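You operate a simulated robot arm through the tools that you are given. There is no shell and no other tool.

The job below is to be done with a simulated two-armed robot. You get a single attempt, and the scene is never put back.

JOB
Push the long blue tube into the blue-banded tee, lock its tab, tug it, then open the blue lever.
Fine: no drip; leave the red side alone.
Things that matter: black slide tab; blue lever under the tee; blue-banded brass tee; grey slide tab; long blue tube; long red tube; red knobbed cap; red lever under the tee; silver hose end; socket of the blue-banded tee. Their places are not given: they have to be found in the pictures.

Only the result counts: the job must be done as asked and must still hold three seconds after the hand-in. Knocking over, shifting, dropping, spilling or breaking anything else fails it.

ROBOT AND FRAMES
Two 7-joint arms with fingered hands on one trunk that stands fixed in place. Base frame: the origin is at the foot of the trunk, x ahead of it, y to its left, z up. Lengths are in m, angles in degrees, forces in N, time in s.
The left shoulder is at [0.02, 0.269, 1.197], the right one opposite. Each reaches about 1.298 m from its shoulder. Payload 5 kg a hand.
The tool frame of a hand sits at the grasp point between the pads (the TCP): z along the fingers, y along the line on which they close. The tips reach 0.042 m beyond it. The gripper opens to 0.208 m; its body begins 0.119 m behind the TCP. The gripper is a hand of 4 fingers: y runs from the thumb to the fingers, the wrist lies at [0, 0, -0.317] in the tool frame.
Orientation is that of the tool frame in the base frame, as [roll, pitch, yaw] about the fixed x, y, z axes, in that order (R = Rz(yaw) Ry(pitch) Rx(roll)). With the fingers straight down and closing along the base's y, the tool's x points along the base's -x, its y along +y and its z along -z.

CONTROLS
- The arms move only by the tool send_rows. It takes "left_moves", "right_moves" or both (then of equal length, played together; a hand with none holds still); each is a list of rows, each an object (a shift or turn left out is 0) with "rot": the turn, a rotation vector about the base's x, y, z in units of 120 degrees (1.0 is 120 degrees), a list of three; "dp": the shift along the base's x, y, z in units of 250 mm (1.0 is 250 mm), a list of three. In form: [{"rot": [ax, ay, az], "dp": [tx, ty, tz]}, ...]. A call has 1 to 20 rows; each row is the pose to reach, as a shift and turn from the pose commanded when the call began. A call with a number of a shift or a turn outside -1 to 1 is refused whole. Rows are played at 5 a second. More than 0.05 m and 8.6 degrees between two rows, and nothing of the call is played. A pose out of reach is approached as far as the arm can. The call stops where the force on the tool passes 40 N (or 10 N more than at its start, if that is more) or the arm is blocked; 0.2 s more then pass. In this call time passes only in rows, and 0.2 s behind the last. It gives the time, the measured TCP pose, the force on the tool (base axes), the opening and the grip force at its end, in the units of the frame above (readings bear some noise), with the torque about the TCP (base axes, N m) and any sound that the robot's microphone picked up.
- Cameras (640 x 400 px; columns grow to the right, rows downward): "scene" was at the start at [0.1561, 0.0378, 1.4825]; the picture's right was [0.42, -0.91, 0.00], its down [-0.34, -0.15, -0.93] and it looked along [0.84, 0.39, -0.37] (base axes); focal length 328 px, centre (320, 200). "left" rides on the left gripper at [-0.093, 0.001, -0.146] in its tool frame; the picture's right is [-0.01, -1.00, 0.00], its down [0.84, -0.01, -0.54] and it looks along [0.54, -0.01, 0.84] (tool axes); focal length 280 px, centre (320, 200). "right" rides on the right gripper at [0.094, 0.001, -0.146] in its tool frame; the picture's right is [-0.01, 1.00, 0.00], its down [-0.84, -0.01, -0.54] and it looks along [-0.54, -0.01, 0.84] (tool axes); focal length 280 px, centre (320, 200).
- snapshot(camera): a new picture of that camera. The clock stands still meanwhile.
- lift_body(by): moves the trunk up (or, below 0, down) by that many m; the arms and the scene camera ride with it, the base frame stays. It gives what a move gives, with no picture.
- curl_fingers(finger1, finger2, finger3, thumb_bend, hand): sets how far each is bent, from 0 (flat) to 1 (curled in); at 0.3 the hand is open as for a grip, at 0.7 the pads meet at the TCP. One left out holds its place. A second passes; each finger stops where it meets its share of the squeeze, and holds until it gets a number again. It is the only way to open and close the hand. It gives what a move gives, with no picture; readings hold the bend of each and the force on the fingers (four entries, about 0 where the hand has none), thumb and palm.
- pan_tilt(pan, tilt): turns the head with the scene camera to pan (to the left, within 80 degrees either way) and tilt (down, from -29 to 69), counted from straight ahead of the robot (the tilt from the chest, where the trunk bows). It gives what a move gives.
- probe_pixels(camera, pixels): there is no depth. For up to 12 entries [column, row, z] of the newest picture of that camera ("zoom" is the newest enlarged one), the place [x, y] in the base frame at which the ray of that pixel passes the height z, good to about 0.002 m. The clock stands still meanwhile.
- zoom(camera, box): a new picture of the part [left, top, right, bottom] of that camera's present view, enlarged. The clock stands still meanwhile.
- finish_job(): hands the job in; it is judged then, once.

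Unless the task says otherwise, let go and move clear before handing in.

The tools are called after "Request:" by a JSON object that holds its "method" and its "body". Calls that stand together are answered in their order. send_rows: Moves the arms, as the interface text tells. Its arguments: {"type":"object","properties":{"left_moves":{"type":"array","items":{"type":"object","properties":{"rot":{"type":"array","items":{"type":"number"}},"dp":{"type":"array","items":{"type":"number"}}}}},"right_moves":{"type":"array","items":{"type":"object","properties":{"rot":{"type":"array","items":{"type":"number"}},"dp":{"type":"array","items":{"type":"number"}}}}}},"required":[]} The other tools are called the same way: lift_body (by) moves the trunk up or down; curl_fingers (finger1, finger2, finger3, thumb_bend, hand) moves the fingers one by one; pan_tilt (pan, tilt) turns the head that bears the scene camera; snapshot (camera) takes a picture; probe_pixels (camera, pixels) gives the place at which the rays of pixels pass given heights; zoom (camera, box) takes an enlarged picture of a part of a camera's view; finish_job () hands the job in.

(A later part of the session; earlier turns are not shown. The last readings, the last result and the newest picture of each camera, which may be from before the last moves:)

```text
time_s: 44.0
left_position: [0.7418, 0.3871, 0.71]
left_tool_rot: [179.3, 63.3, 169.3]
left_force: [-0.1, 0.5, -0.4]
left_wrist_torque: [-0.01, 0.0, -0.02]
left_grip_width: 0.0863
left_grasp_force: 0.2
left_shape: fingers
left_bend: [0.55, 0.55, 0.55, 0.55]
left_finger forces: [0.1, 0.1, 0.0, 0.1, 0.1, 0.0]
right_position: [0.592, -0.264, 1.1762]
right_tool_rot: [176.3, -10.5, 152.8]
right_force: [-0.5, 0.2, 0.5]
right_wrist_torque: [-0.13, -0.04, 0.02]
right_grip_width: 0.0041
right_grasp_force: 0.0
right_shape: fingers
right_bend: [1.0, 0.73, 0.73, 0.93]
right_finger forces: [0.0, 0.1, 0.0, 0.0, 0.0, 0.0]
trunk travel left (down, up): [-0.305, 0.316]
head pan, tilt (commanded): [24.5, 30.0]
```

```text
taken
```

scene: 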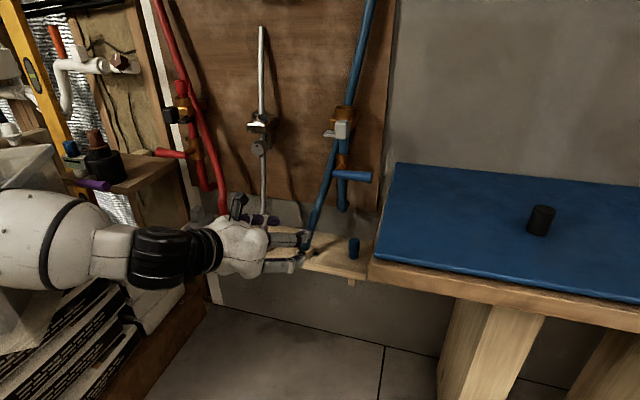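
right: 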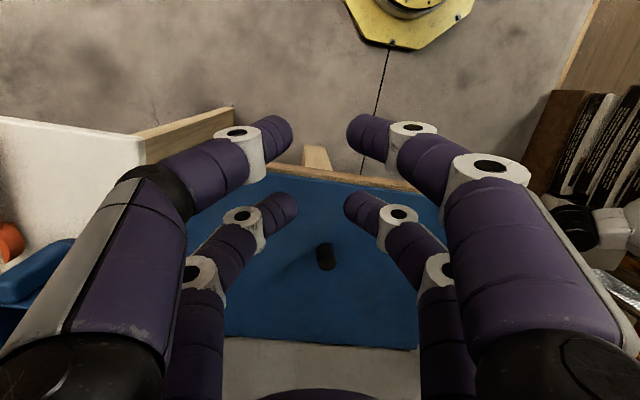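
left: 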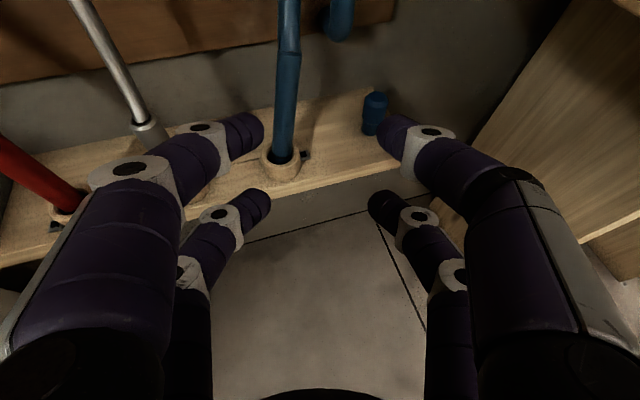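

The right hand's reading shifted by 14 mm, which may mean the left arm or trunk is leaning on something. I'll pan the head left to check around the left elbow.

Request:
{"method": "pan_tilt", "body": {"pan": 65, "tilt": 40}}

Request:
{"method": "snapshot", "body": {"camera": "scene"}}

```text
time_s: 45.1
left_position: [0.7387, 0.3895, 0.7063]
left_tool_rot: [179.3, 63.2, 169.5]
left_force: [0.0, -0.9, -0.4]
left_wrist_torque: [0.04, 0.05, 0.02]
left_grip_width: 0.0863
left_grasp_force: 0.1
left_shape: fingers
left_bend: [0.55, 0.55, 0.55, 0.55]
left_finger forces: [0.1, 0.1, 0.0, 0.0, 0.0, 0.0]
right_position: [0.5941, -0.2634, 1.1731]
right_tool_rot: [176.3, -10.4, 152.9]
right_force: [-0.2, 1.1, 0.0]
right_wrist_torque: [0.0, -0.03, 0.01]
right_grip_width: 0.0044
right_grasp_force: 0.1
right_shape: fingers
right_bend: [1.0, 0.73, 0.73, 0.93]
right_finger forces: [0.0, 0.1, 0.1, 0.0, 0.1, 0.0]
trunk travel left (down, up): [-0.305, 0.316]
head pan, tilt (commanded): [65.0, 40.0]
```

```text
taken
```

scene: 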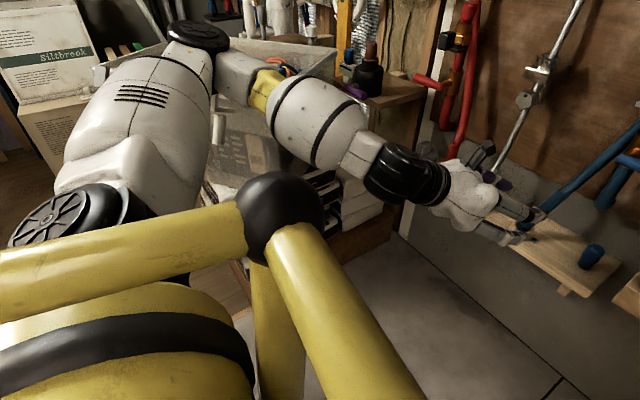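

The elbow at (200,45) is near the clear bin behind it. I'll zoom in to check for contact.

Request:
{"method": "zoom", "body": {"camera": "scene", "box": [120, 0, 380, 160]}}

Request:
{"method": "zoom", "body": {"camera": "scene", "box": [200, 80, 420, 250]}}

```text
2.46 times, centred on (250, 80) of scene
```

zoom: 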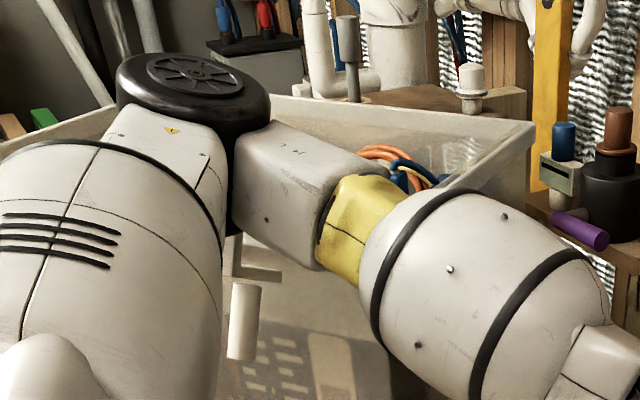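

```text
2.35 times, centred on (310, 165) of scene
```

zoom: 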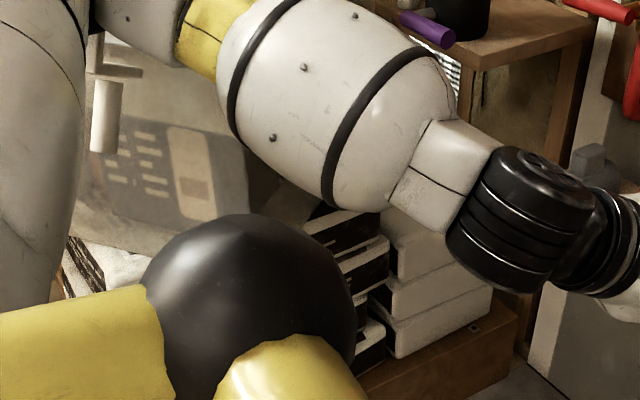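

The elbow is hovering close to the bin rim, so I should work with the trunk higher. I'll raise the trunk by 0.17 m and re-check the bin from the earlier viewpoint to make sure nothing moved.

Request:
{"method": "lift_body", "body": {"by": 0.17}}

Request:
{"method": "snapshot", "body": {"camera": "scene"}}

Request:
{"method": "pan_tilt", "body": {"pan": 24.5, "tilt": 30}}

Request:
{"method": "snapshot", "body": {"camera": "scene"}}

```text
time_s: 47.0
left_position: [0.7308, 0.4048, 0.9211]
left_tool_rot: [179.2, 67.1, 170.1]
left_force: [0.6, 0.2, 0.4]
left_wrist_torque: [0.02, -0.03, 0.02]
left_grip_width: 0.0866
left_grasp_force: 0.0
left_shape: fingers
left_bend: [0.55, 0.55, 0.55, 0.55]
left_finger forces: [0.1, 0.0, 0.1, 0.0, 0.0, 0.0]
right_position: [0.5948, -0.2508, 1.345]
right_tool_rot: [176.7, -10.1, 153.3]
right_force: [-0.1, 0.8, -0.7]
right_wrist_torque: [0.0, 0.05, 0.02]
right_grip_width: 0.0044
right_grasp_force: 0.0
right_shape: fingers
right_bend: [1.0, 0.73, 0.73, 0.93]
right_finger forces: [0.0, 0.0, 0.0, 0.0, 0.0, 0.0]
trunk travel left (down, up): [-0.475, 0.146]
head pan, tilt (commanded): [65.0, 40.0]
```

```text
taken
```

scene: 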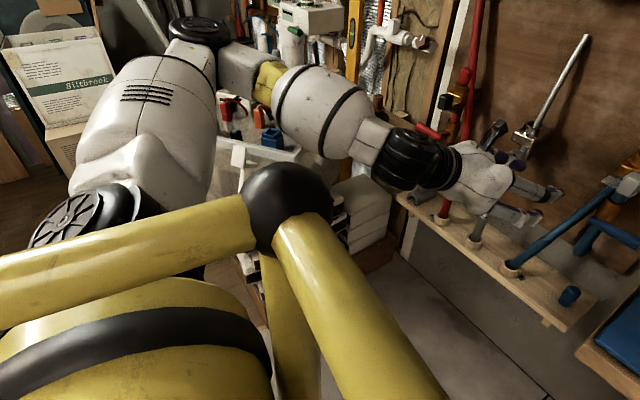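

```text
time_s: 48.1
left_position: [0.7301, 0.4044, 0.9224]
left_tool_rot: [179.2, 67.1, 170.1]
left_force: [-1.0, -0.3, 0.2]
left_wrist_torque: [0.01, -0.02, -0.01]
left_grip_width: 0.0864
left_grasp_force: 0.1
left_shape: fingers
left_bend: [0.55, 0.55, 0.55, 0.55]
left_finger forces: [0.0, 0.0, 0.1, 0.0, 0.0, 0.0]
right_position: [0.5949, -0.2509, 1.3459]
right_tool_rot: [176.6, -10.1, 153.4]
right_force: [0.4, -0.1, 0.3]
right_wrist_torque: [-0.02, -0.02, -0.02]
right_grip_width: 0.0042
right_grasp_force: 0.1
right_shape: fingers
right_bend: [1.0, 0.73, 0.73, 0.93]
right_finger forces: [0.0, 0.1, 0.0, 0.1, 0.0, 0.0]
trunk travel left (down, up): [-0.475, 0.146]
head pan, tilt (commanded): [24.5, 30.0]
```

```text
taken
```

scene: 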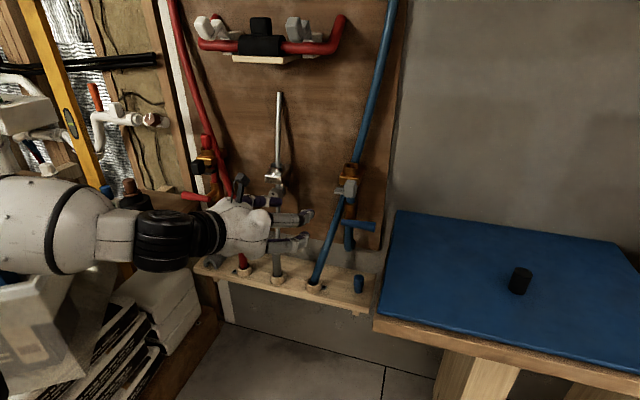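

The right-hand reading recovered after lifting, so the left elbow had indeed been leaning on the bin. I'll look closely at the bin to see whether it has moved.

Request:
{"method": "zoom", "body": {"camera": "scene", "box": [0, 200, 240, 400]}}

Request:
{"method": "pan_tilt", "body": {"pan": 70, "tilt": 45}}

Request:
{"method": "snapshot", "body": {"camera": "scene"}}

```text
2.00 times, centred on (120, 300) of scene
```

zoom: 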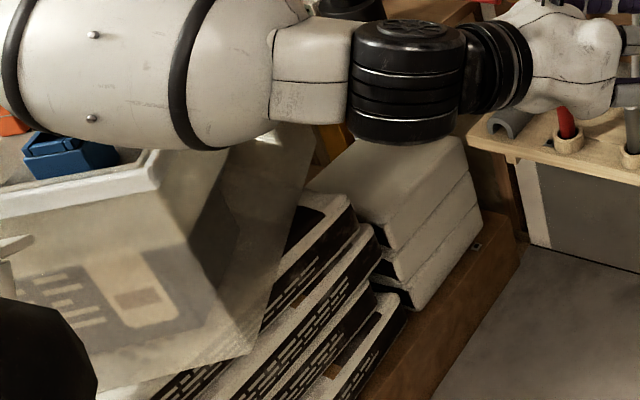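

```text
time_s: 49.2
left_position: [0.7308, 0.4043, 0.9213]
left_tool_rot: [179.1, 67.1, 170.2]
left_force: [-1.0, 0.8, 0.1]
left_wrist_torque: [-0.01, 0.01, -0.01]
left_grip_width: 0.0864
left_grasp_force: 0.1
left_shape: fingers
left_bend: [0.55, 0.55, 0.55, 0.55]
left_finger forces: [0.0, 0.0, 0.1, 0.0, 0.1, 0.0]
right_position: [0.5949, -0.251, 1.3458]
right_tool_rot: [176.7, -10.1, 153.3]
right_force: [0.4, 0.1, -0.4]
right_wrist_torque: [0.03, 0.04, 0.01]
right_grip_width: 0.0041
right_grasp_force: 0.1
right_shape: fingers
right_bend: [1.0, 0.73, 0.73, 0.93]
right_finger forces: [0.1, 0.0, 0.0, 0.0, 0.1, 0.0]
trunk travel left (down, up): [-0.475, 0.146]
head pan, tilt (commanded): [70.0, 45.0]
```

```text
taken
```

scene: 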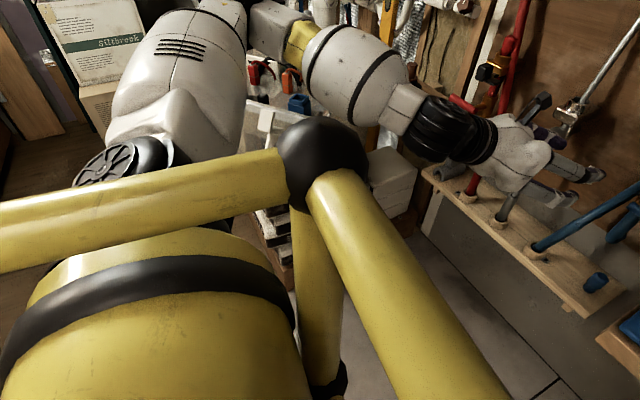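

The bin stands upright and looks undisturbed; I'll keep the trunk at this height or above so the elbow clears it. I'll test how low the left hand can go here with its present milder pitch (-23°), away from objects.

Request:
{"method": "send_rows", "body": {"left_moves": [{"dp": [0, 0.0, -0.15]}, {"dp": [0, 0.0, -0.3]}, {"dp": [0, 0.0, -0.45]}, {"dp": [0, 0.0, -0.6]}]}}

Request:
{"method": "pan_tilt", "body": {"pan": 60, "tilt": 30}}

Request:
{"method": "snapshot", "body": {"camera": "scene"}}

Request:
{"method": "snapshot", "body": {"camera": "left"}}

```text
time_s: 50.2
left_position: [0.7437, 0.4181, 0.859]
left_tool_rot: [179.8, 62.3, 170.0]
left_force: [-0.3, -0.3, 0.1]
left_wrist_torque: [0.01, 0.02, 0.0]
left_grip_width: 0.0862
left_grasp_force: 0.1
left_shape: fingers
left_bend: [0.55, 0.55, 0.55, 0.55]
left_finger forces: [0.1, 0.0, 0.0, 0.0, 0.0, 0.0]
left hand out of reach, approached as far as the arm can: row 1, 2, 3, 4
right_position: [0.5951, -0.2505, 1.3466]
right_tool_rot: [176.6, -10.1, 153.4]
right_force: [0.2, 0.0, -0.4]
right_wrist_torque: [0.0, 0.0, 0.01]
right_grip_width: 0.0043
right_grasp_force: 0.0
right_shape: fingers
right_bend: [1.0, 0.73, 0.73, 0.93]
right_finger forces: [0.0, 0.0, 0.0, 0.0, 0.0, 0.0]
trunk travel left (down, up): [-0.475, 0.146]
head pan, tilt (commanded): [70.0, 45.0]
```

```text
time_s: 51.0
left_position: [0.7435, 0.4197, 0.8582]
left_tool_rot: [179.9, 62.2, 170.2]
left_force: [0.1, 0.3, -0.5]
left_wrist_torque: [0.02, 0.0, -0.01]
left_grip_width: 0.0866
left_grasp_force: 0.1
left_shape: fingers
left_bend: [0.55, 0.55, 0.55, 0.55]
left_finger forces: [0.0, 0.1, 0.0, 0.0, 0.0, 0.0]
right_position: [0.5945, -0.252, 1.3464]
right_tool_rot: [176.7, -10.0, 153.4]
right_force: [-1.0, -0.6, -0.5]
right_wrist_torque: [0.06, -0.01, 0.03]
right_grip_width: 0.0042
right_grasp_force: 0.1
right_shape: fingers
right_bend: [1.0, 0.73, 0.73, 0.93]
right_finger forces: [0.0, 0.0, 0.1, 0.1, 0.0, 0.0]
trunk travel left (down, up): [-0.475, 0.146]
head pan, tilt (commanded): [60.0, 30.0]
```

```text
taken
```

scene: 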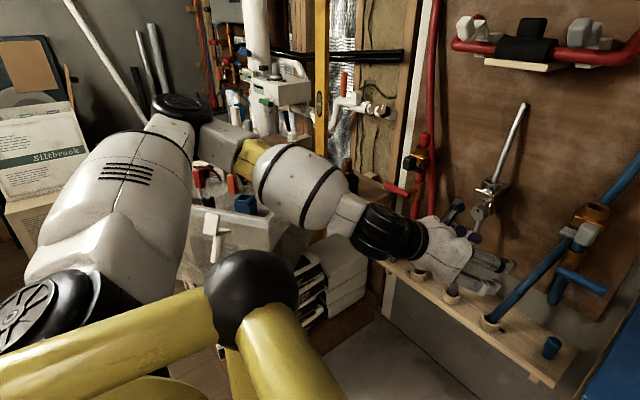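

```text
taken
```

left: 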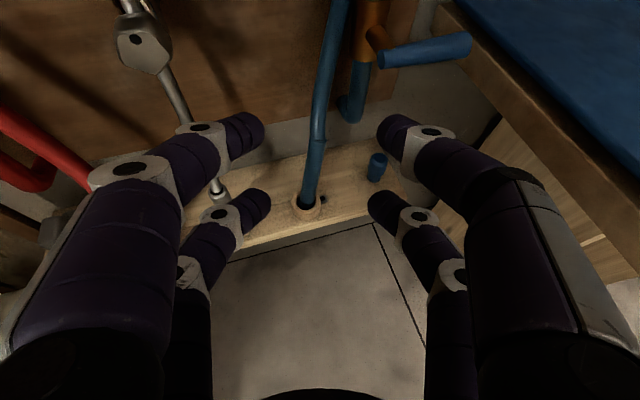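

At this trunk height the left hand can be nearly level only above z≈0.9. New plan: with the left hand pinch the tube a bit higher (z≈0.8), lift the sleeve out of the ring, and let the right hand take the sleeve in free space. First I'll raise and level the left hand.

Request:
{"method": "send_rows", "body": {"left_moves": [{"dp": [0, -0.02, 0.14], "rot": [0, -0.03, 0.02]}, {"dp": [0, -0.04, 0.28], "rot": [0, -0.06, 0.04]}, {"dp": [0, -0.06, 0.4], "rot": [0, -0.09, 0.06]}]}}

Request:
{"method": "lift_body", "body": {"by": -0.14}}

Request:
{"method": "snapshot", "body": {"camera": "left"}}

Request:
{"method": "snapshot", "body": {"camera": "scene"}}

```text
time_s: 51.8
left_position: [0.7421, 0.4082, 0.9808]
left_tool_rot: [176.1, 71.6, 173.9]
left_force: [-0.7, -1.3, -1.3]
left_wrist_torque: [0.02, -0.04, 0.08]
left_grip_width: 0.0865
left_grasp_force: 0.0
left_shape: fingers
left_bend: [0.55, 0.55, 0.55, 0.55]
left_finger forces: [0.0, 0.1, 0.0, 0.1, 0.0, 0.0]
left hand out of reach, approached as far as the arm can: row 1, 2, 3
right_position: [0.5941, -0.2528, 1.3462]
right_tool_rot: [176.6, -10.1, 153.2]
right_force: [-0.2, -1.5, -0.7]
right_wrist_torque: [0.27, -0.04, -0.03]
right_grip_width: 0.0039
right_grasp_force: 0.0
right_shape: fingers
right_bend: [1.0, 0.73, 0.73, 0.93]
right_finger forces: [0.0, 0.0, 0.0, 0.1, 0.0, 0.0]
trunk travel left (down, up): [-0.475, 0.146]
head pan, tilt (commanded): [60.0, 30.0]
```

```text
time_s: 53.4
left_position: [0.7487, 0.4085, 0.8053]
left_tool_rot: [177.0, 68.9, 174.7]
left_force: [-0.7, 0.9, 0.0]
left_wrist_torque: [0.02, 0.01, -0.01]
left_grip_width: 0.0864
left_grasp_force: 0.0
left_shape: fingers
left_bend: [0.55, 0.55, 0.55, 0.55]
left_finger forces: [0.0, 0.0, 0.0, 0.0, 0.0, 0.1]
right_position: [0.5926, -0.25, 1.2073]
right_tool_rot: [176.6, -10.1, 153.4]
right_force: [-0.7, -0.4, 0.3]
right_wrist_torque: [0.01, -0.1, -0.03]
right_grip_width: 0.0041
right_grasp_force: 0.2
right_shape: fingers
right_bend: [1.0, 0.73, 0.73, 0.93]
right_finger forces: [0.1, 0.0, 0.0, 0.1, 0.0, 0.0]
trunk travel left (down, up): [-0.335, 0.286]
head pan, tilt (commanded): [60.0, 30.0]
```

```text
taken
```

left: 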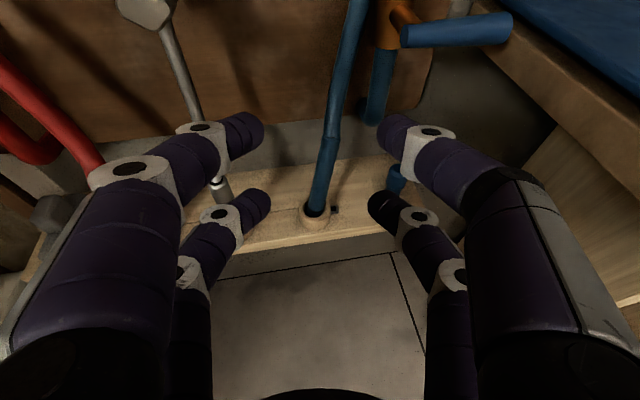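

```text
taken
```

scene: 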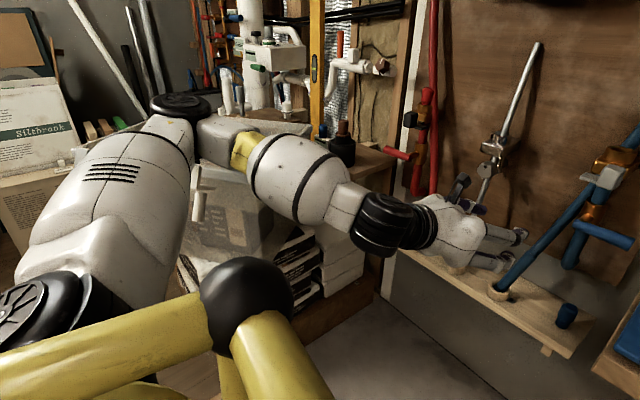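

No bin contact now (right hand reading steady), and the hand is at z≈0.805, pitch -21°, yaw -2°. I'll probe the tube's line in this view to find where it crosses grip height.

Request:
{"method": "probe_pixels", "body": {"camera": "left", "pixels": [[352, 25, 0.85], [352, 25, 0.82], [346, 50, 0.82], [346, 50, 0.79], [340, 80, 0.78], [340, 80, 0.75], [333, 115, 0.72], [333, 115, 0.7], [326, 143, 0.668], [316, 210, 0.553]]}}

Request:
{"method": "zoom", "body": {"camera": "left", "box": [250, 0, 430, 230]}}

```text
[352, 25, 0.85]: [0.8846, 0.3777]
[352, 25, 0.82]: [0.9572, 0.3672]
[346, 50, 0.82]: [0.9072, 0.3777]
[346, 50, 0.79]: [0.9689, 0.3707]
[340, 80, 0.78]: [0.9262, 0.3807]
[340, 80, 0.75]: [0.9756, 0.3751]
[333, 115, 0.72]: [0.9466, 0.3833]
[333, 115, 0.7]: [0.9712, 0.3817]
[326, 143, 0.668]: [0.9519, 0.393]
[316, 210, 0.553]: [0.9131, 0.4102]
```

```text
1.74 times, centred on (340, 115) of left
```

zoom: 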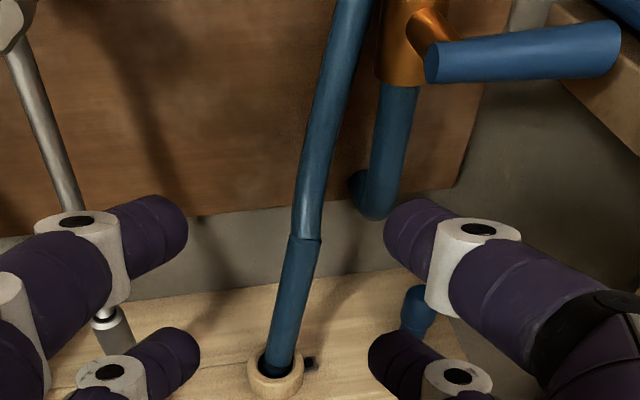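

The sleeve now leans forward about 19° (top ≈ [0.952,0.393,0.668]), which happens to suit a hand pitched -20°. Before lowering further I'll check how much room the left elbow has above the bin.

Request:
{"method": "zoom", "body": {"camera": "scene", "box": [130, 80, 350, 280]}}

Request:
{"method": "pan_tilt", "body": {"pan": 80, "tilt": 40}}

Request:
{"method": "snapshot", "body": {"camera": "scene"}}

```text
2.00 times, centred on (240, 180) of scene
```

zoom: 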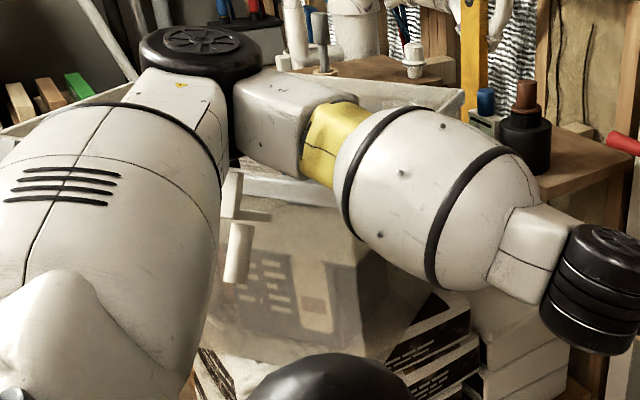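

```text
time_s: 54.3
left_position: [0.7485, 0.4084, 0.8036]
left_tool_rot: [177.1, 68.8, 174.8]
left_force: [0.0, -0.4, 0.5]
left_wrist_torque: [-0.03, 0.0, 0.0]
left_grip_width: 0.0863
left_grasp_force: 0.1
left_shape: fingers
left_bend: [0.55, 0.55, 0.55, 0.55]
left_finger forces: [0.0, 0.0, 0.1, 0.0, 0.0, 0.0]
right_position: [0.5943, -0.2507, 1.2058]
right_tool_rot: [176.8, -10.0, 153.4]
right_force: [0.8, 0.8, -0.2]
right_wrist_torque: [-0.02, 0.04, 0.0]
right_grip_width: 0.0042
right_grasp_force: 0.0
right_shape: fingers
right_bend: [1.0, 0.73, 0.73, 0.93]
right_finger forces: [0.0, 0.0, 0.0, 0.1, 0.0, 0.0]
trunk travel left (down, up): [-0.335, 0.286]
head pan, tilt (commanded): [80.0, 40.0]
```

```text
taken
```

scene: 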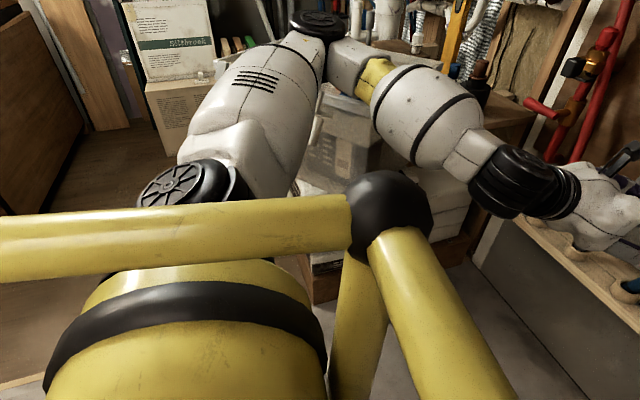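

The elbow hovers over the bin rim, so the trunk must not go much lower. Since the sleeve now leans 19° forward, gripping it at about -31° pitch (reachable earlier) is nearly perpendicular. I'll move to that pre-grasp pose.

Request:
{"method": "send_rows", "body": {"left_moves": [{"dp": [0.04, -0.01, -0.11], "rot": [0, 0.021, 0.008]}, {"dp": [0.08, -0.02, -0.22], "rot": [0, 0.042, 0.016]}, {"dp": [0.12, -0.03, -0.33], "rot": [0, 0.063, 0.024]}, {"dp": [0.16, -0.03, -0.44], "rot": [0, 0.083, 0.033]}]}}

Request:
{"method": "snapshot", "body": {"camera": "left"}}

Request:
{"method": "snapshot", "body": {"camera": "scene"}}

```text
time_s: 55.3
left_position: [0.7902, 0.401, 0.6951]
left_tool_rot: [178.2, 58.9, 179.8]
left_force: [0.0, 1.3, -0.4]
left_wrist_torque: [0.01, -0.03, 0.01]
left_grip_width: 0.0865
left_grasp_force: 0.0
left_shape: fingers
left_bend: [0.55, 0.55, 0.55, 0.55]
left_finger forces: [0.0, 0.2, 0.0, 0.0, 0.0, 0.0]
right_position: [0.5945, -0.2507, 1.2053]
right_tool_rot: [176.7, -10.2, 153.3]
right_force: [-0.2, -0.7, 0.0]
right_wrist_torque: [0.05, 0.02, 0.0]
right_grip_width: 0.0042
right_grasp_force: 0.0
right_shape: fingers
right_bend: [1.0, 0.73, 0.73, 0.93]
right_finger forces: [0.0, 0.0, 0.0, 0.1, 0.0, 0.0]
trunk travel left (down, up): [-0.335, 0.286]
head pan, tilt (commanded): [80.0, 40.0]
```

```text
taken
```

left: 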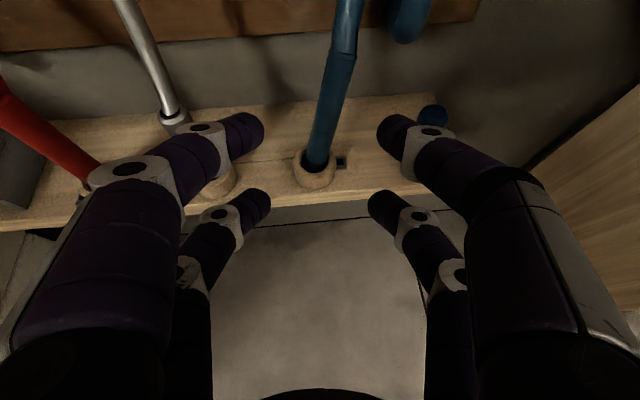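

```text
taken
```

scene: 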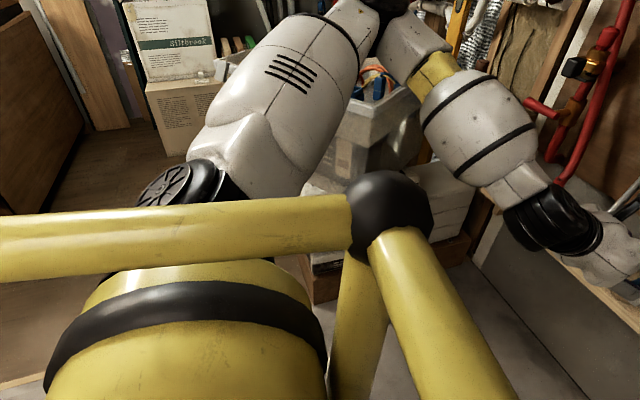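

No reach flags and the elbow moved up away from the bin. I'll lower the trunk 0.045 m and advance part of the way, then re-measure the sleeve.

Request:
{"method": "lift_body", "body": {"by": -0.045}}

Request:
{"method": "send_rows", "body": {"left_moves": [{"dp": [0.1, 0.0, -0.02]}, {"dp": [0.2, 0.0, -0.04]}]}}

Request:
{"method": "snapshot", "body": {"camera": "left"}}

Request:
{"method": "zoom", "body": {"camera": "left", "box": [220, 40, 420, 240]}}

```text
time_s: 56.1
left_position: [0.7887, 0.4006, 0.6505]
left_tool_rot: [178.2, 59.0, 179.7]
left_force: [-0.5, -0.1, 0.4]
left_wrist_torque: [-0.02, 0.05, -0.01]
left_grip_width: 0.0862
left_grasp_force: 0.0
left_shape: fingers
left_bend: [0.55, 0.55, 0.55, 0.55]
left_finger forces: [0.0, 0.1, 0.1, 0.1, 0.0, 0.0]
right_position: [0.5943, -0.2512, 1.1629]
right_tool_rot: [176.6, -10.0, 153.4]
right_force: [-0.9, 0.5, 0.3]
right_wrist_torque: [0.01, -0.19, 0.0]
right_grip_width: 0.0045
right_grasp_force: 0.1
right_shape: fingers
right_bend: [1.0, 0.73, 0.73, 0.93]
right_finger forces: [0.0, 0.1, 0.0, 0.0, 0.0, 0.0]
trunk travel left (down, up): [-0.29, 0.331]
head pan, tilt (commanded): [80.0, 40.0]
```

```text
time_s: 56.7
left_position: [0.8361, 0.4015, 0.6381]
left_tool_rot: [178.2, 58.9, 179.8]
left_force: [0.3, 0.5, -0.4]
left_wrist_torque: [-0.04, -0.02, -0.02]
left_grip_width: 0.0863
left_grasp_force: 0.0
left_shape: fingers
left_bend: [0.55, 0.55, 0.55, 0.55]
left_finger forces: [0.0, 0.0, 0.0, 0.1, 0.1, 0.0]
right_position: [0.5953, -0.2502, 1.1602]
right_tool_rot: [176.7, -10.2, 153.4]
right_force: [0.7, 0.1, -0.9]
right_wrist_torque: [-0.02, 0.07, -0.02]
right_grip_width: 0.0044
right_grasp_force: 0.1
right_shape: fingers
right_bend: [1.0, 0.73, 0.73, 0.93]
right_finger forces: [0.0, 0.0, 0.1, 0.1, 0.0, 0.1]
trunk travel left (down, up): [-0.29, 0.331]
head pan, tilt (commanded): [80.0, 40.0]
```

```text
taken
```

left: 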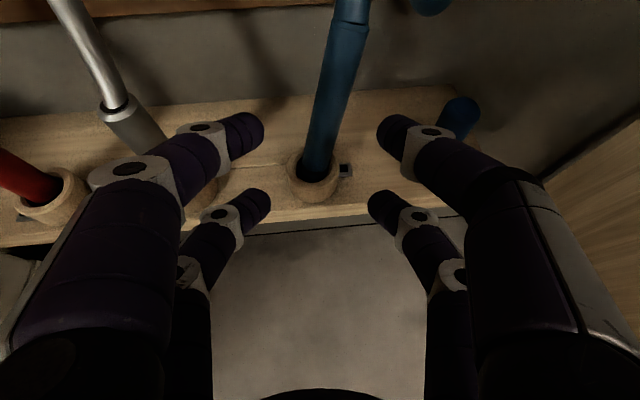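

```text
2.00 times, centred on (320, 140) of left
```

zoom: 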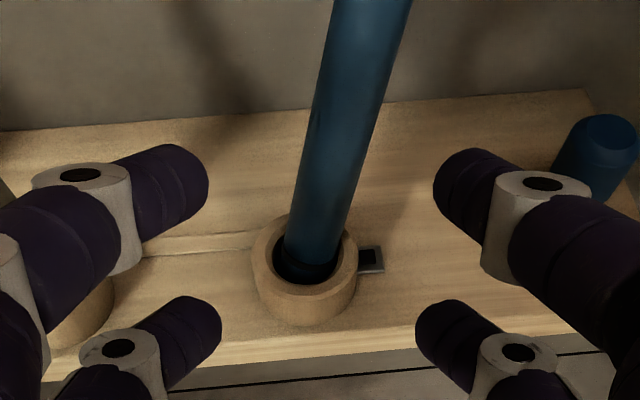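

The sleeve leans forward ~23° and right ~10°, nearly matching the hand's -31° pitch. I'll advance so the sleeve sits ~4 cm ahead of the TCP, right between the fingertips.

Request:
{"method": "send_rows", "body": {"left_moves": [{"dp": [0.09, -0.008, 0.006]}, {"dp": [0.18, -0.016, 0.012]}, {"dp": [0.27, -0.024, 0.018]}]}}

Request:
{"method": "snapshot", "body": {"camera": "left"}}

Request:
{"method": "zoom", "body": {"camera": "left", "box": [220, 40, 420, 260]}}

```text
time_s: 57.5
left_position: [0.9053, 0.3936, 0.6452]
left_tool_rot: [178.2, 58.8, 179.8]
left_force: [0.1, 0.9, 0.3]
left_wrist_torque: [0.0, 0.0, -0.03]
left_grip_width: 0.0864
left_grasp_force: 0.0
left_shape: fingers
left_bend: [0.55, 0.55, 0.55, 0.55]
left_finger forces: [0.0, 0.0, 0.0, 0.0, 0.1, 0.1]
right_position: [0.5951, -0.2506, 1.1602]
right_tool_rot: [176.7, -10.0, 153.4]
right_force: [0.4, -0.3, -1.3]
right_wrist_torque: [0.0, -0.05, 0.0]
right_grip_width: 0.0042
right_grasp_force: 0.1
right_shape: fingers
right_bend: [1.0, 0.73, 0.73, 0.93]
right_finger forces: [0.1, 0.1, 0.0, 0.1, 0.0, 0.1]
trunk travel left (down, up): [-0.29, 0.331]
head pan, tilt (commanded): [80.0, 40.0]
```

```text
taken
```

left: 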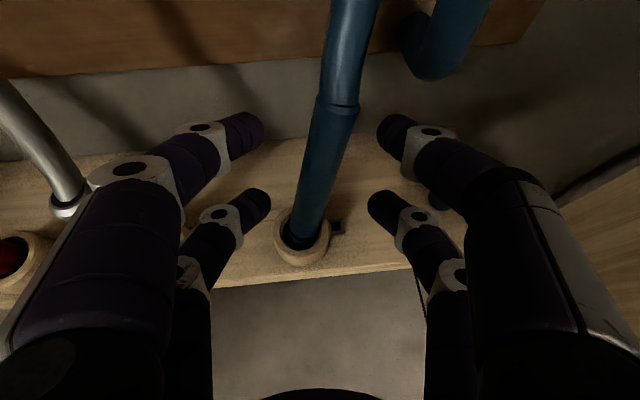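

```text
1.82 times, centred on (320, 150) of left
```

zoom: 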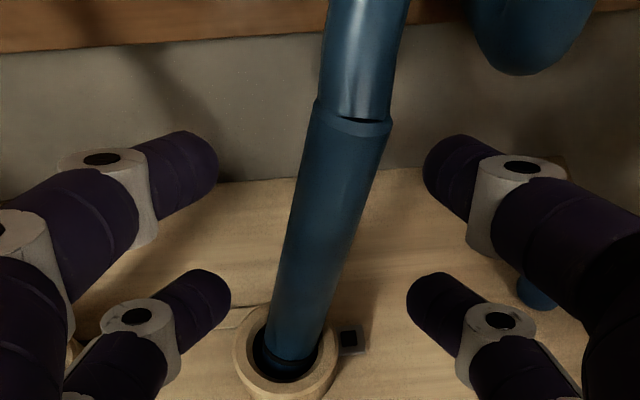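

The sleeve (rows 105-230) lies between both fingertip pairs at matching depth. Closing the fingers.

Request:
{"method": "curl_fingers", "body": {"hand": "left", "finger1": 0.75, "finger2": 0.75, "finger3": 0.75, "thumb_bend": 0.75}}

Request:
{"method": "snapshot", "body": {"camera": "left"}}

Request:
{"method": "zoom", "body": {"camera": "left", "box": [220, 40, 420, 260]}}

```text
time_s: 58.5
left_position: [0.905, 0.3953, 0.6443]
left_tool_rot: [178.2, 58.9, 179.7]
left_force: [-3.5, 6.7, 1.8]
left_wrist_torque: [0.68, 0.3, 0.31]
left_grip_width: 0.032
left_grasp_force: 21.1
left_shape: fingers
left_bend: [0.63, 0.65, 0.75, 0.68]
left_finger forces: [12.0, 12.8, 0.0, 0.0, 16.4, 0.0]
right_position: [0.5935, -0.2498, 1.161]
right_tool_rot: [176.6, -10.1, 153.4]
right_force: [-0.1, 0.1, 0.5]
right_wrist_torque: [0.0, 0.0, 0.0]
right_grip_width: 0.0043
right_grasp_force: 0.1
right_shape: fingers
right_bend: [1.0, 0.73, 0.73, 0.93]
right_finger forces: [0.1, 0.0, 0.1, 0.0, 0.0, 0.0]
trunk travel left (down, up): [-0.29, 0.331]
head pan, tilt (commanded): [80.0, 40.0]
```

```text
taken
```

left: 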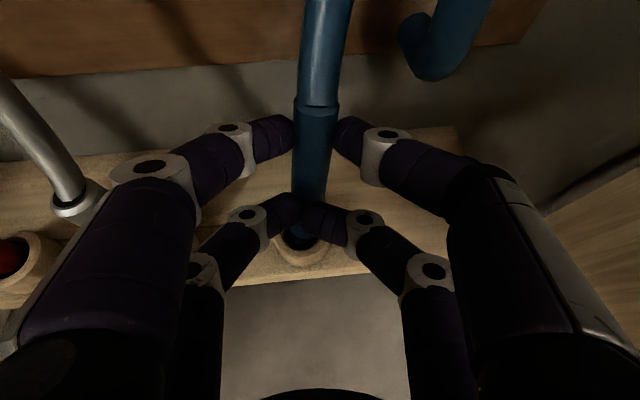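

```text
1.82 times, centred on (320, 150) of left
```

zoom: 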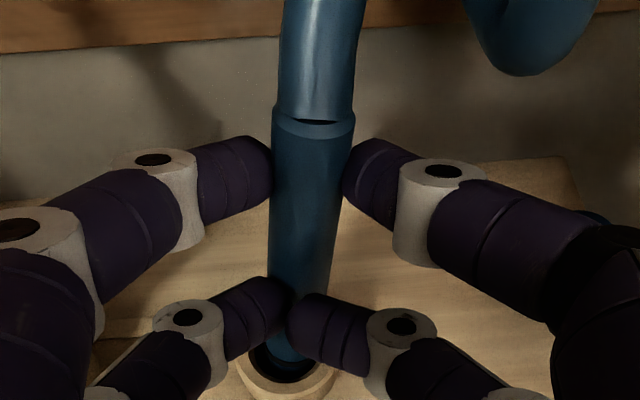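

The upper finger pair now pinches the sleeve firmly (grip 21 N, width 32 mm), with the lower fingers supporting it from the front. I'll test-lift gently by 3 cm, along the sleeve's lean.

Request:
{"method": "send_rows", "body": {"left_moves": [{"dp": [0.01, 0.0, 0.04]}, {"dp": [0.02, 0.0, 0.08]}, {"dp": [0.03, 0.0, 0.12]}]}}

Request:
{"method": "snapshot", "body": {"camera": "left"}}

```text
time_s: 59.3
left_position: [0.9129, 0.3939, 0.6755]
left_tool_rot: [178.1, 59.0, 179.7]
left_force: [0.1, 1.7, 5.3]
left_wrist_torque: [0.19, -0.1, 0.05]
left_grip_width: 0.0316
left_grasp_force: 18.7
left_shape: fingers
left_bend: [0.62, 0.67, 0.75, 0.71]
left_finger forces: [12.7, 7.6, 0.1, 0.0, 17.3, 0.0]
right_position: [0.5937, -0.2512, 1.1607]
right_tool_rot: [176.6, -10.1, 153.3]
right_force: [-0.6, 0.0, 0.7]
right_wrist_torque: [0.03, -0.06, -0.04]
right_grip_width: 0.0043
right_grasp_force: 0.1
right_shape: fingers
right_bend: [1.0, 0.73, 0.73, 0.93]
right_finger forces: [0.0, 0.0, 0.0, 0.0, 0.0, 0.1]
trunk travel left (down, up): [-0.29, 0.331]
head pan, tilt (commanded): [80.0, 40.0]
```

```text
taken
```

left: 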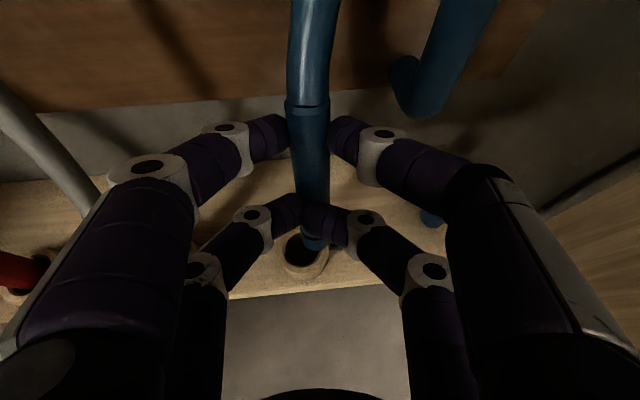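

The sleeve is out of the ring (ring hole at (305,258), sleeve tip at (315,245)) with only ~5 N load, so its lower end is the free plug. I'll lift a bit more, then pull it back toward me away from the tee's lever and tab before raising.

Request:
{"method": "send_rows", "body": {"left_moves": [{"dp": [0.0, 0.0, 0.06]}, {"dp": [-0.02, 0.01, 0.12]}, {"dp": [-0.06, 0.02, 0.18]}, {"dp": [-0.16, 0.03, 0.22]}, {"dp": [-0.26, 0.04, 0.24]}, {"dp": [-0.36, 0.04, 0.26]}]}}

Request:
{"method": "snapshot", "body": {"camera": "left"}}

Request:
{"method": "pan_tilt", "body": {"pan": 24.5, "tilt": 30}}

Request:
{"method": "snapshot", "body": {"camera": "scene"}}

```text
time_s: 60.7
left_position: [0.8219, 0.4046, 0.7418]
left_tool_rot: [178.2, 58.7, 179.8]
left_force: [0.7, 0.5, 0.0]
left_wrist_torque: [0.0, 0.01, 0.03]
left_grip_width: 0.0317
left_grasp_force: 17.7
left_shape: fingers
left_bend: [0.62, 0.67, 0.75, 0.71]
left_finger forces: [12.9, 6.1, 0.1, 0.0, 16.9, 0.0]
right_position: [0.5944, -0.2499, 1.1619]
right_tool_rot: [176.7, -10.1, 153.4]
right_force: [-0.5, -0.1, 1.0]
right_wrist_torque: [0.0, -0.03, 0.04]
right_grip_width: 0.0043
right_grasp_force: 0.0
right_shape: fingers
right_bend: [1.0, 0.73, 0.73, 0.93]
right_finger forces: [0.1, 0.0, 0.0, 0.0, 0.1, 0.0]
trunk travel left (down, up): [-0.29, 0.331]
head pan, tilt (commanded): [80.0, 40.0]
```

```text
taken
```

left: 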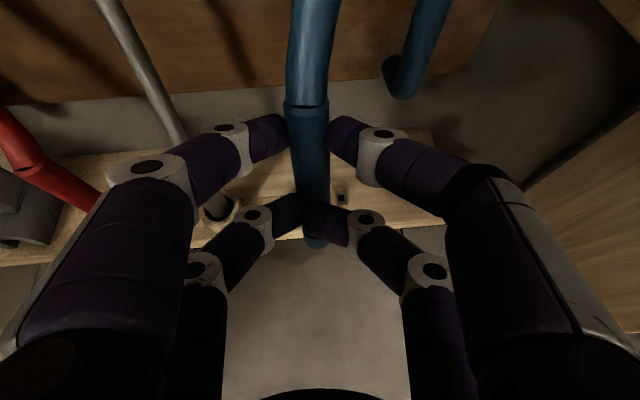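

```text
time_s: 62.0
left_position: [0.8232, 0.4048, 0.7405]
left_tool_rot: [178.2, 58.8, 179.7]
left_force: [0.1, -0.3, -0.4]
left_wrist_torque: [0.01, 0.01, 0.03]
left_grip_width: 0.0316
left_grasp_force: 17.7
left_shape: fingers
left_bend: [0.62, 0.67, 0.75, 0.71]
left_finger forces: [12.9, 6.1, 0.1, 0.1, 17.0, 0.1]
right_position: [0.5928, -0.2509, 1.1617]
right_tool_rot: [176.7, -10.1, 153.4]
right_force: [-0.9, 1.4, -0.5]
right_wrist_torque: [0.0, 0.01, -0.03]
right_grip_width: 0.0043
right_grasp_force: 0.1
right_shape: fingers
right_bend: [1.0, 0.73, 0.73, 0.93]
right_finger forces: [0.0, 0.0, 0.0, 0.0, 0.0, 0.0]
trunk travel left (down, up): [-0.29, 0.331]
head pan, tilt (commanded): [24.5, 30.0]
```

```text
taken
```

scene: 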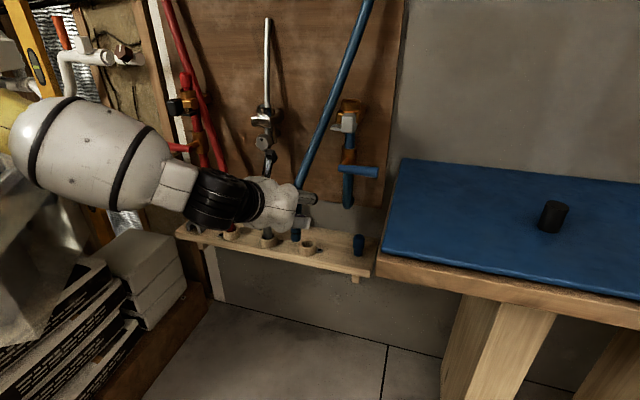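

The grip holds with essentially zero load, and the tube simply follows. In the hand frame the sleeve's tip is about 9 cm below and 6 cm ahead of the TCP, tilted ~7° from tool x, so a hand pitch near -7° will make it vertical. I'll shift slightly right, then raise the trunk.

Request:
{"method": "send_rows", "body": {"left_moves": [{"dp": [-0.06, -0.04, 0.04]}, {"dp": [-0.12, -0.08, 0.08]}]}}

Request:
{"method": "lift_body", "body": {"by": 0.15}}

Request:
{"method": "snapshot", "body": {"camera": "left"}}

Request:
{"method": "snapshot", "body": {"camera": "scene"}}

```text
time_s: 62.6
left_position: [0.7932, 0.3835, 0.7627]
left_tool_rot: [178.2, 58.8, 179.9]
left_force: [0.2, 0.0, -0.3]
left_wrist_torque: [0.03, 0.01, 0.05]
left_grip_width: 0.0316
left_grasp_force: 17.4
left_shape: fingers
left_bend: [0.62, 0.67, 0.75, 0.71]
left_finger forces: [12.9, 6.1, 0.0, 0.0, 17.0, 0.1]
right_position: [0.5941, -0.2507, 1.1609]
right_tool_rot: [176.6, -10.1, 153.3]
right_force: [0.1, -0.5, 0.4]
right_wrist_torque: [0.06, -0.01, -0.03]
right_grip_width: 0.0042
right_grasp_force: 0.0
right_shape: fingers
right_bend: [1.0, 0.73, 0.73, 0.93]
right_finger forces: [0.0, 0.1, 0.0, 0.0, 0.0, 0.0]
trunk travel left (down, up): [-0.29, 0.331]
head pan, tilt (commanded): [24.5, 30.0]
```

```text
time_s: 64.3
left_position: [0.7933, 0.3849, 0.907]
left_tool_rot: [178.2, 58.8, 179.7]
left_force: [0.2, -0.8, -0.2]
left_wrist_torque: [-0.01, 0.01, -0.01]
left_grip_width: 0.0315
left_grasp_force: 18.3
left_shape: fingers
left_bend: [0.62, 0.67, 0.75, 0.71]
left_finger forces: [12.9, 6.1, 0.1, 0.0, 16.9, 0.0]
right_position: [0.5945, -0.2496, 1.3112]
right_tool_rot: [176.7, -10.2, 153.4]
right_force: [0.7, -0.8, -0.6]
right_wrist_torque: [0.02, 0.1, 0.02]
right_grip_width: 0.0042
right_grasp_force: 0.0
right_shape: fingers
right_bend: [1.0, 0.73, 0.73, 0.93]
right_finger forces: [0.0, 0.1, 0.1, 0.1, 0.1, 0.1]
trunk travel left (down, up): [-0.44, 0.181]
head pan, tilt (commanded): [24.5, 30.0]
```

```text
taken
```

left: 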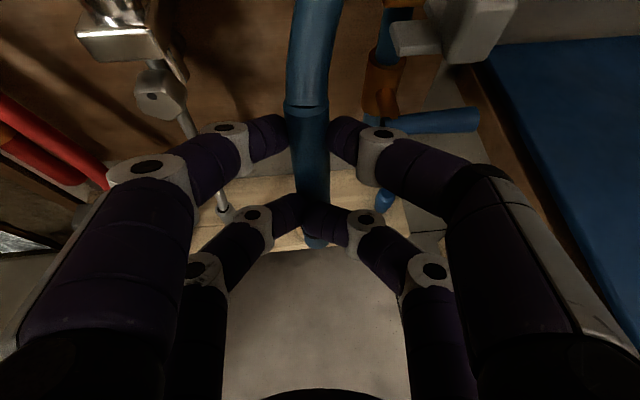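

```text
taken
```

scene: 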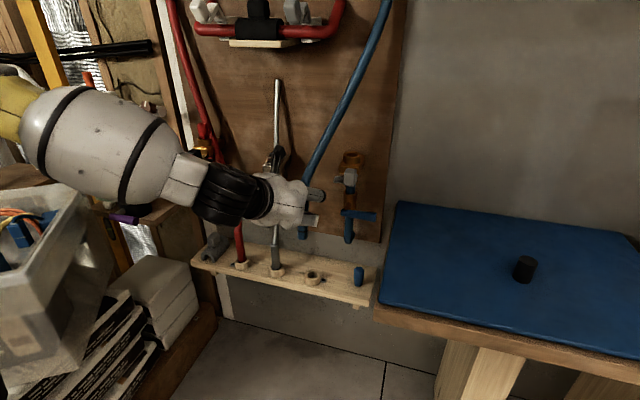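

All good; the tee is in view with nothing touching. I'll raise the arm another 0.23 m while pitching the hand up 24° so the sleeve becomes vertical.

Request:
{"method": "send_rows", "body": {"left_moves": [{"dp": [0, 0, 0.18], "rot": [0, -0.04, 0]}, {"dp": [0, 0, 0.36], "rot": [0, -0.08, 0]}, {"dp": [0, 0, 0.54], "rot": [0, -0.12, 0]}, {"dp": [0, 0, 0.72], "rot": [0, -0.16, 0]}, {"dp": [0, 0, 0.9], "rot": [0, -0.2, 0]}]}}

Request:
{"method": "snapshot", "body": {"camera": "left"}}

Request:
{"method": "snapshot", "body": {"camera": "scene"}}

```text
time_s: 65.5
left_position: [0.791, 0.3827, 1.1352]
left_tool_rot: [177.5, 82.9, 179.2]
left_force: [0.6, -0.1, -0.1]
left_wrist_torque: [0.0, -0.01, 0.02]
left_grip_width: 0.0315
left_grasp_force: 17.7
left_shape: fingers
left_bend: [0.62, 0.67, 0.75, 0.71]
left_finger forces: [13.0, 6.0, 0.0, 0.0, 16.9, 0.0]
right_position: [0.5934, -0.2508, 1.3103]
right_tool_rot: [176.6, -10.0, 153.3]
right_force: [-0.5, -0.8, 0.1]
right_wrist_torque: [0.05, -0.05, -0.01]
right_grip_width: 0.0041
right_grasp_force: 0.1
right_shape: fingers
right_bend: [1.0, 0.73, 0.73, 0.93]
right_finger forces: [0.1, 0.0, 0.0, 0.0, 0.0, 0.0]
trunk travel left (down, up): [-0.44, 0.181]
head pan, tilt (commanded): [24.5, 30.0]
```

```text
taken
```

left: 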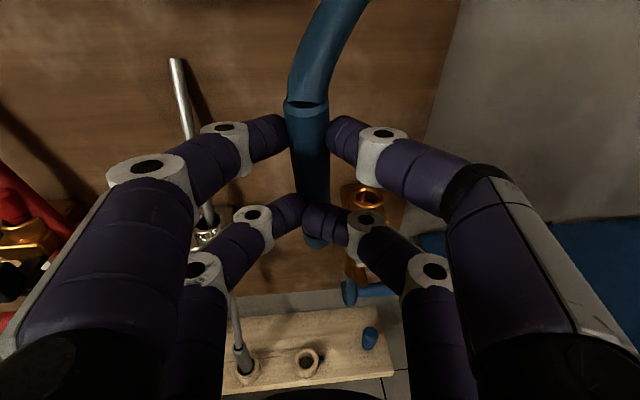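

```text
taken
```

scene: 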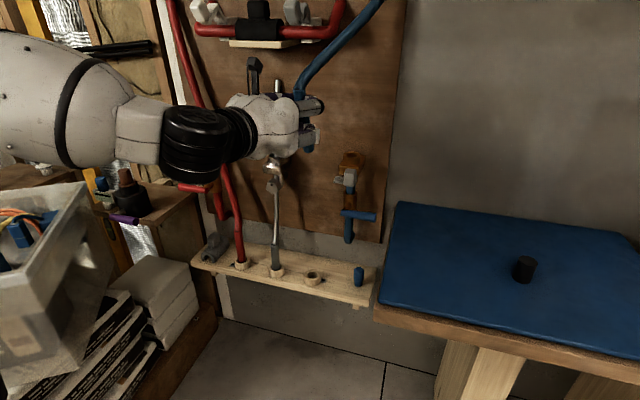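

The sleeve hangs vertically now (hand pitch -7°, no load). I'll zoom on the tip and the socket and probe the socket ray again to refine its position.

Request:
{"method": "zoom", "body": {"camera": "left", "box": [270, 80, 430, 300]}}

Request:
{"method": "zoom", "body": {"camera": "scene", "box": [270, 70, 390, 230]}}

Request:
{"method": "probe_pixels", "body": {"camera": "scene", "pixels": [[352, 156, 0.98], [352, 156, 0.95], [307, 150, 1.05], [307, 150, 1.0]]}}

```text
1.82 times, centred on (350, 190) of left
```

zoom: 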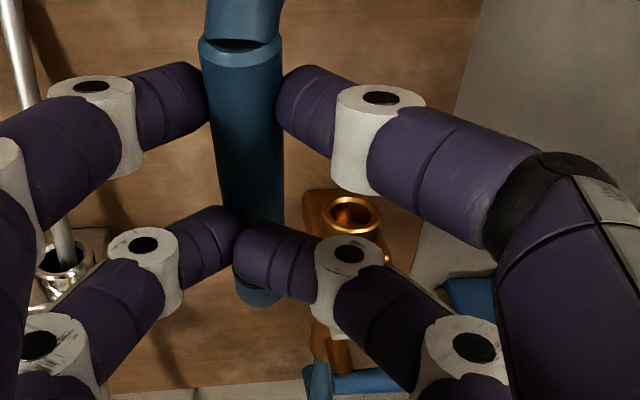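

```text
2.50 times, centred on (330, 150) of scene
```

zoom: 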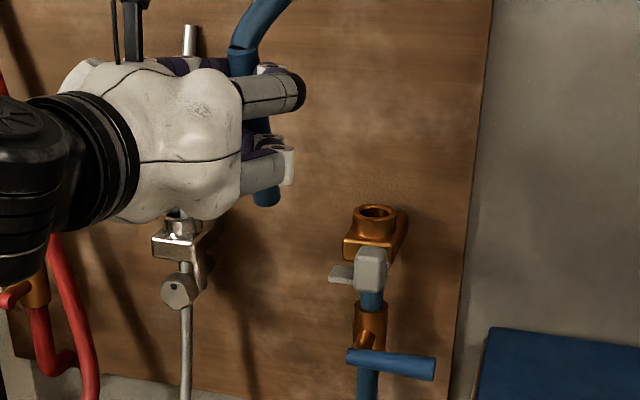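

```text
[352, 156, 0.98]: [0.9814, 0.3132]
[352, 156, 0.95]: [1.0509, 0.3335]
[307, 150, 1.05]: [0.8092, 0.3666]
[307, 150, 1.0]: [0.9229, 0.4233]
```

Both cameras see the sleeve tip (scene zoom (266,203); left (318,244)) and the socket (scene (352.4,155.2); left (367.6,197)). I'll probe both for triangulation.

Request:
{"method": "probe_pixels", "body": {"camera": "left", "pixels": [[367.6, 197, 0.98], [367.6, 197, 0.96], [318, 243, 1.05], [318, 243, 1.03]]}}

Request:
{"method": "probe_pixels", "body": {"camera": "scene", "pixels": [[352.4, 155.2, 0.98], [352.4, 155.2, 0.96], [308.4, 150.5, 1.05], [308.4, 150.5, 1.03]]}}

```text
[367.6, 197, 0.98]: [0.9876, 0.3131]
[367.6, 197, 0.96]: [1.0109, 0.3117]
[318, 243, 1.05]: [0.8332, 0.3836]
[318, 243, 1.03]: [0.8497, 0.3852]
```

```text
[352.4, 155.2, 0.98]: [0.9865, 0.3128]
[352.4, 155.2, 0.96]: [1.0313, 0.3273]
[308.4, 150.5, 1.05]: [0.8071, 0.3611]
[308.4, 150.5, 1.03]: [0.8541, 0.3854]
```

The socket top is firmly [0.987,0.313,0.980], and the sleeve tip is at about [0.847,0.384,1.033]. I'll probe the sleeve's top rim in both views to check that it is vertical.

Request:
{"method": "probe_pixels", "body": {"camera": "left", "pixels": [[306.6, 109, 1.18], [306.6, 109, 1.16], [312, 170, 1.12], [312, 170, 1.1]]}}

Request:
{"method": "probe_pixels", "body": {"camera": "scene", "pixels": [[299, 91, 1.18], [299, 91, 1.16], [299, 91, 1.2]]}}

Request:
{"method": "zoom", "body": {"camera": "scene", "box": [285, 75, 325, 165]}}

Request:
{"method": "zoom", "body": {"camera": "left", "box": [280, 90, 350, 260]}}

```text
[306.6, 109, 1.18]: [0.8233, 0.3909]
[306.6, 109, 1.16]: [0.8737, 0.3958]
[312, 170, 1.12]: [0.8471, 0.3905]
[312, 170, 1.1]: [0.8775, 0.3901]
```

```text
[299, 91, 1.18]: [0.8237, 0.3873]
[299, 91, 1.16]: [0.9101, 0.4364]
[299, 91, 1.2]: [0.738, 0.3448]
```

```text
4.44 times, centred on (305, 120) of scene
```

zoom: 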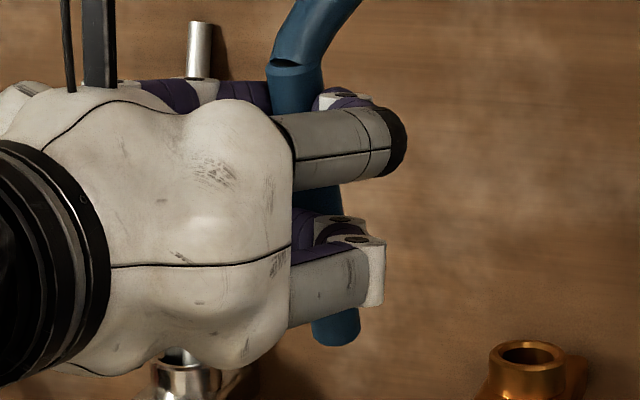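

```text
2.35 times, centred on (315, 175) of left
```

zoom: 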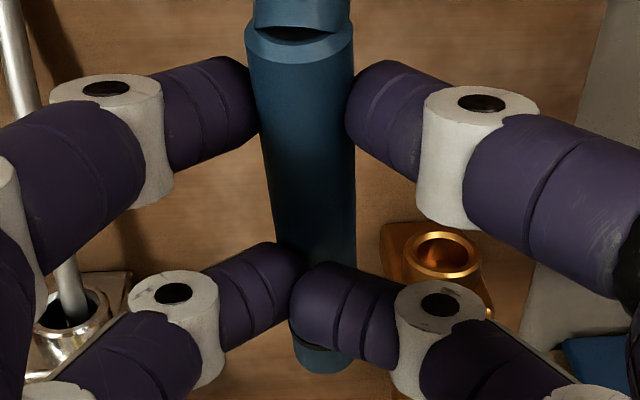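

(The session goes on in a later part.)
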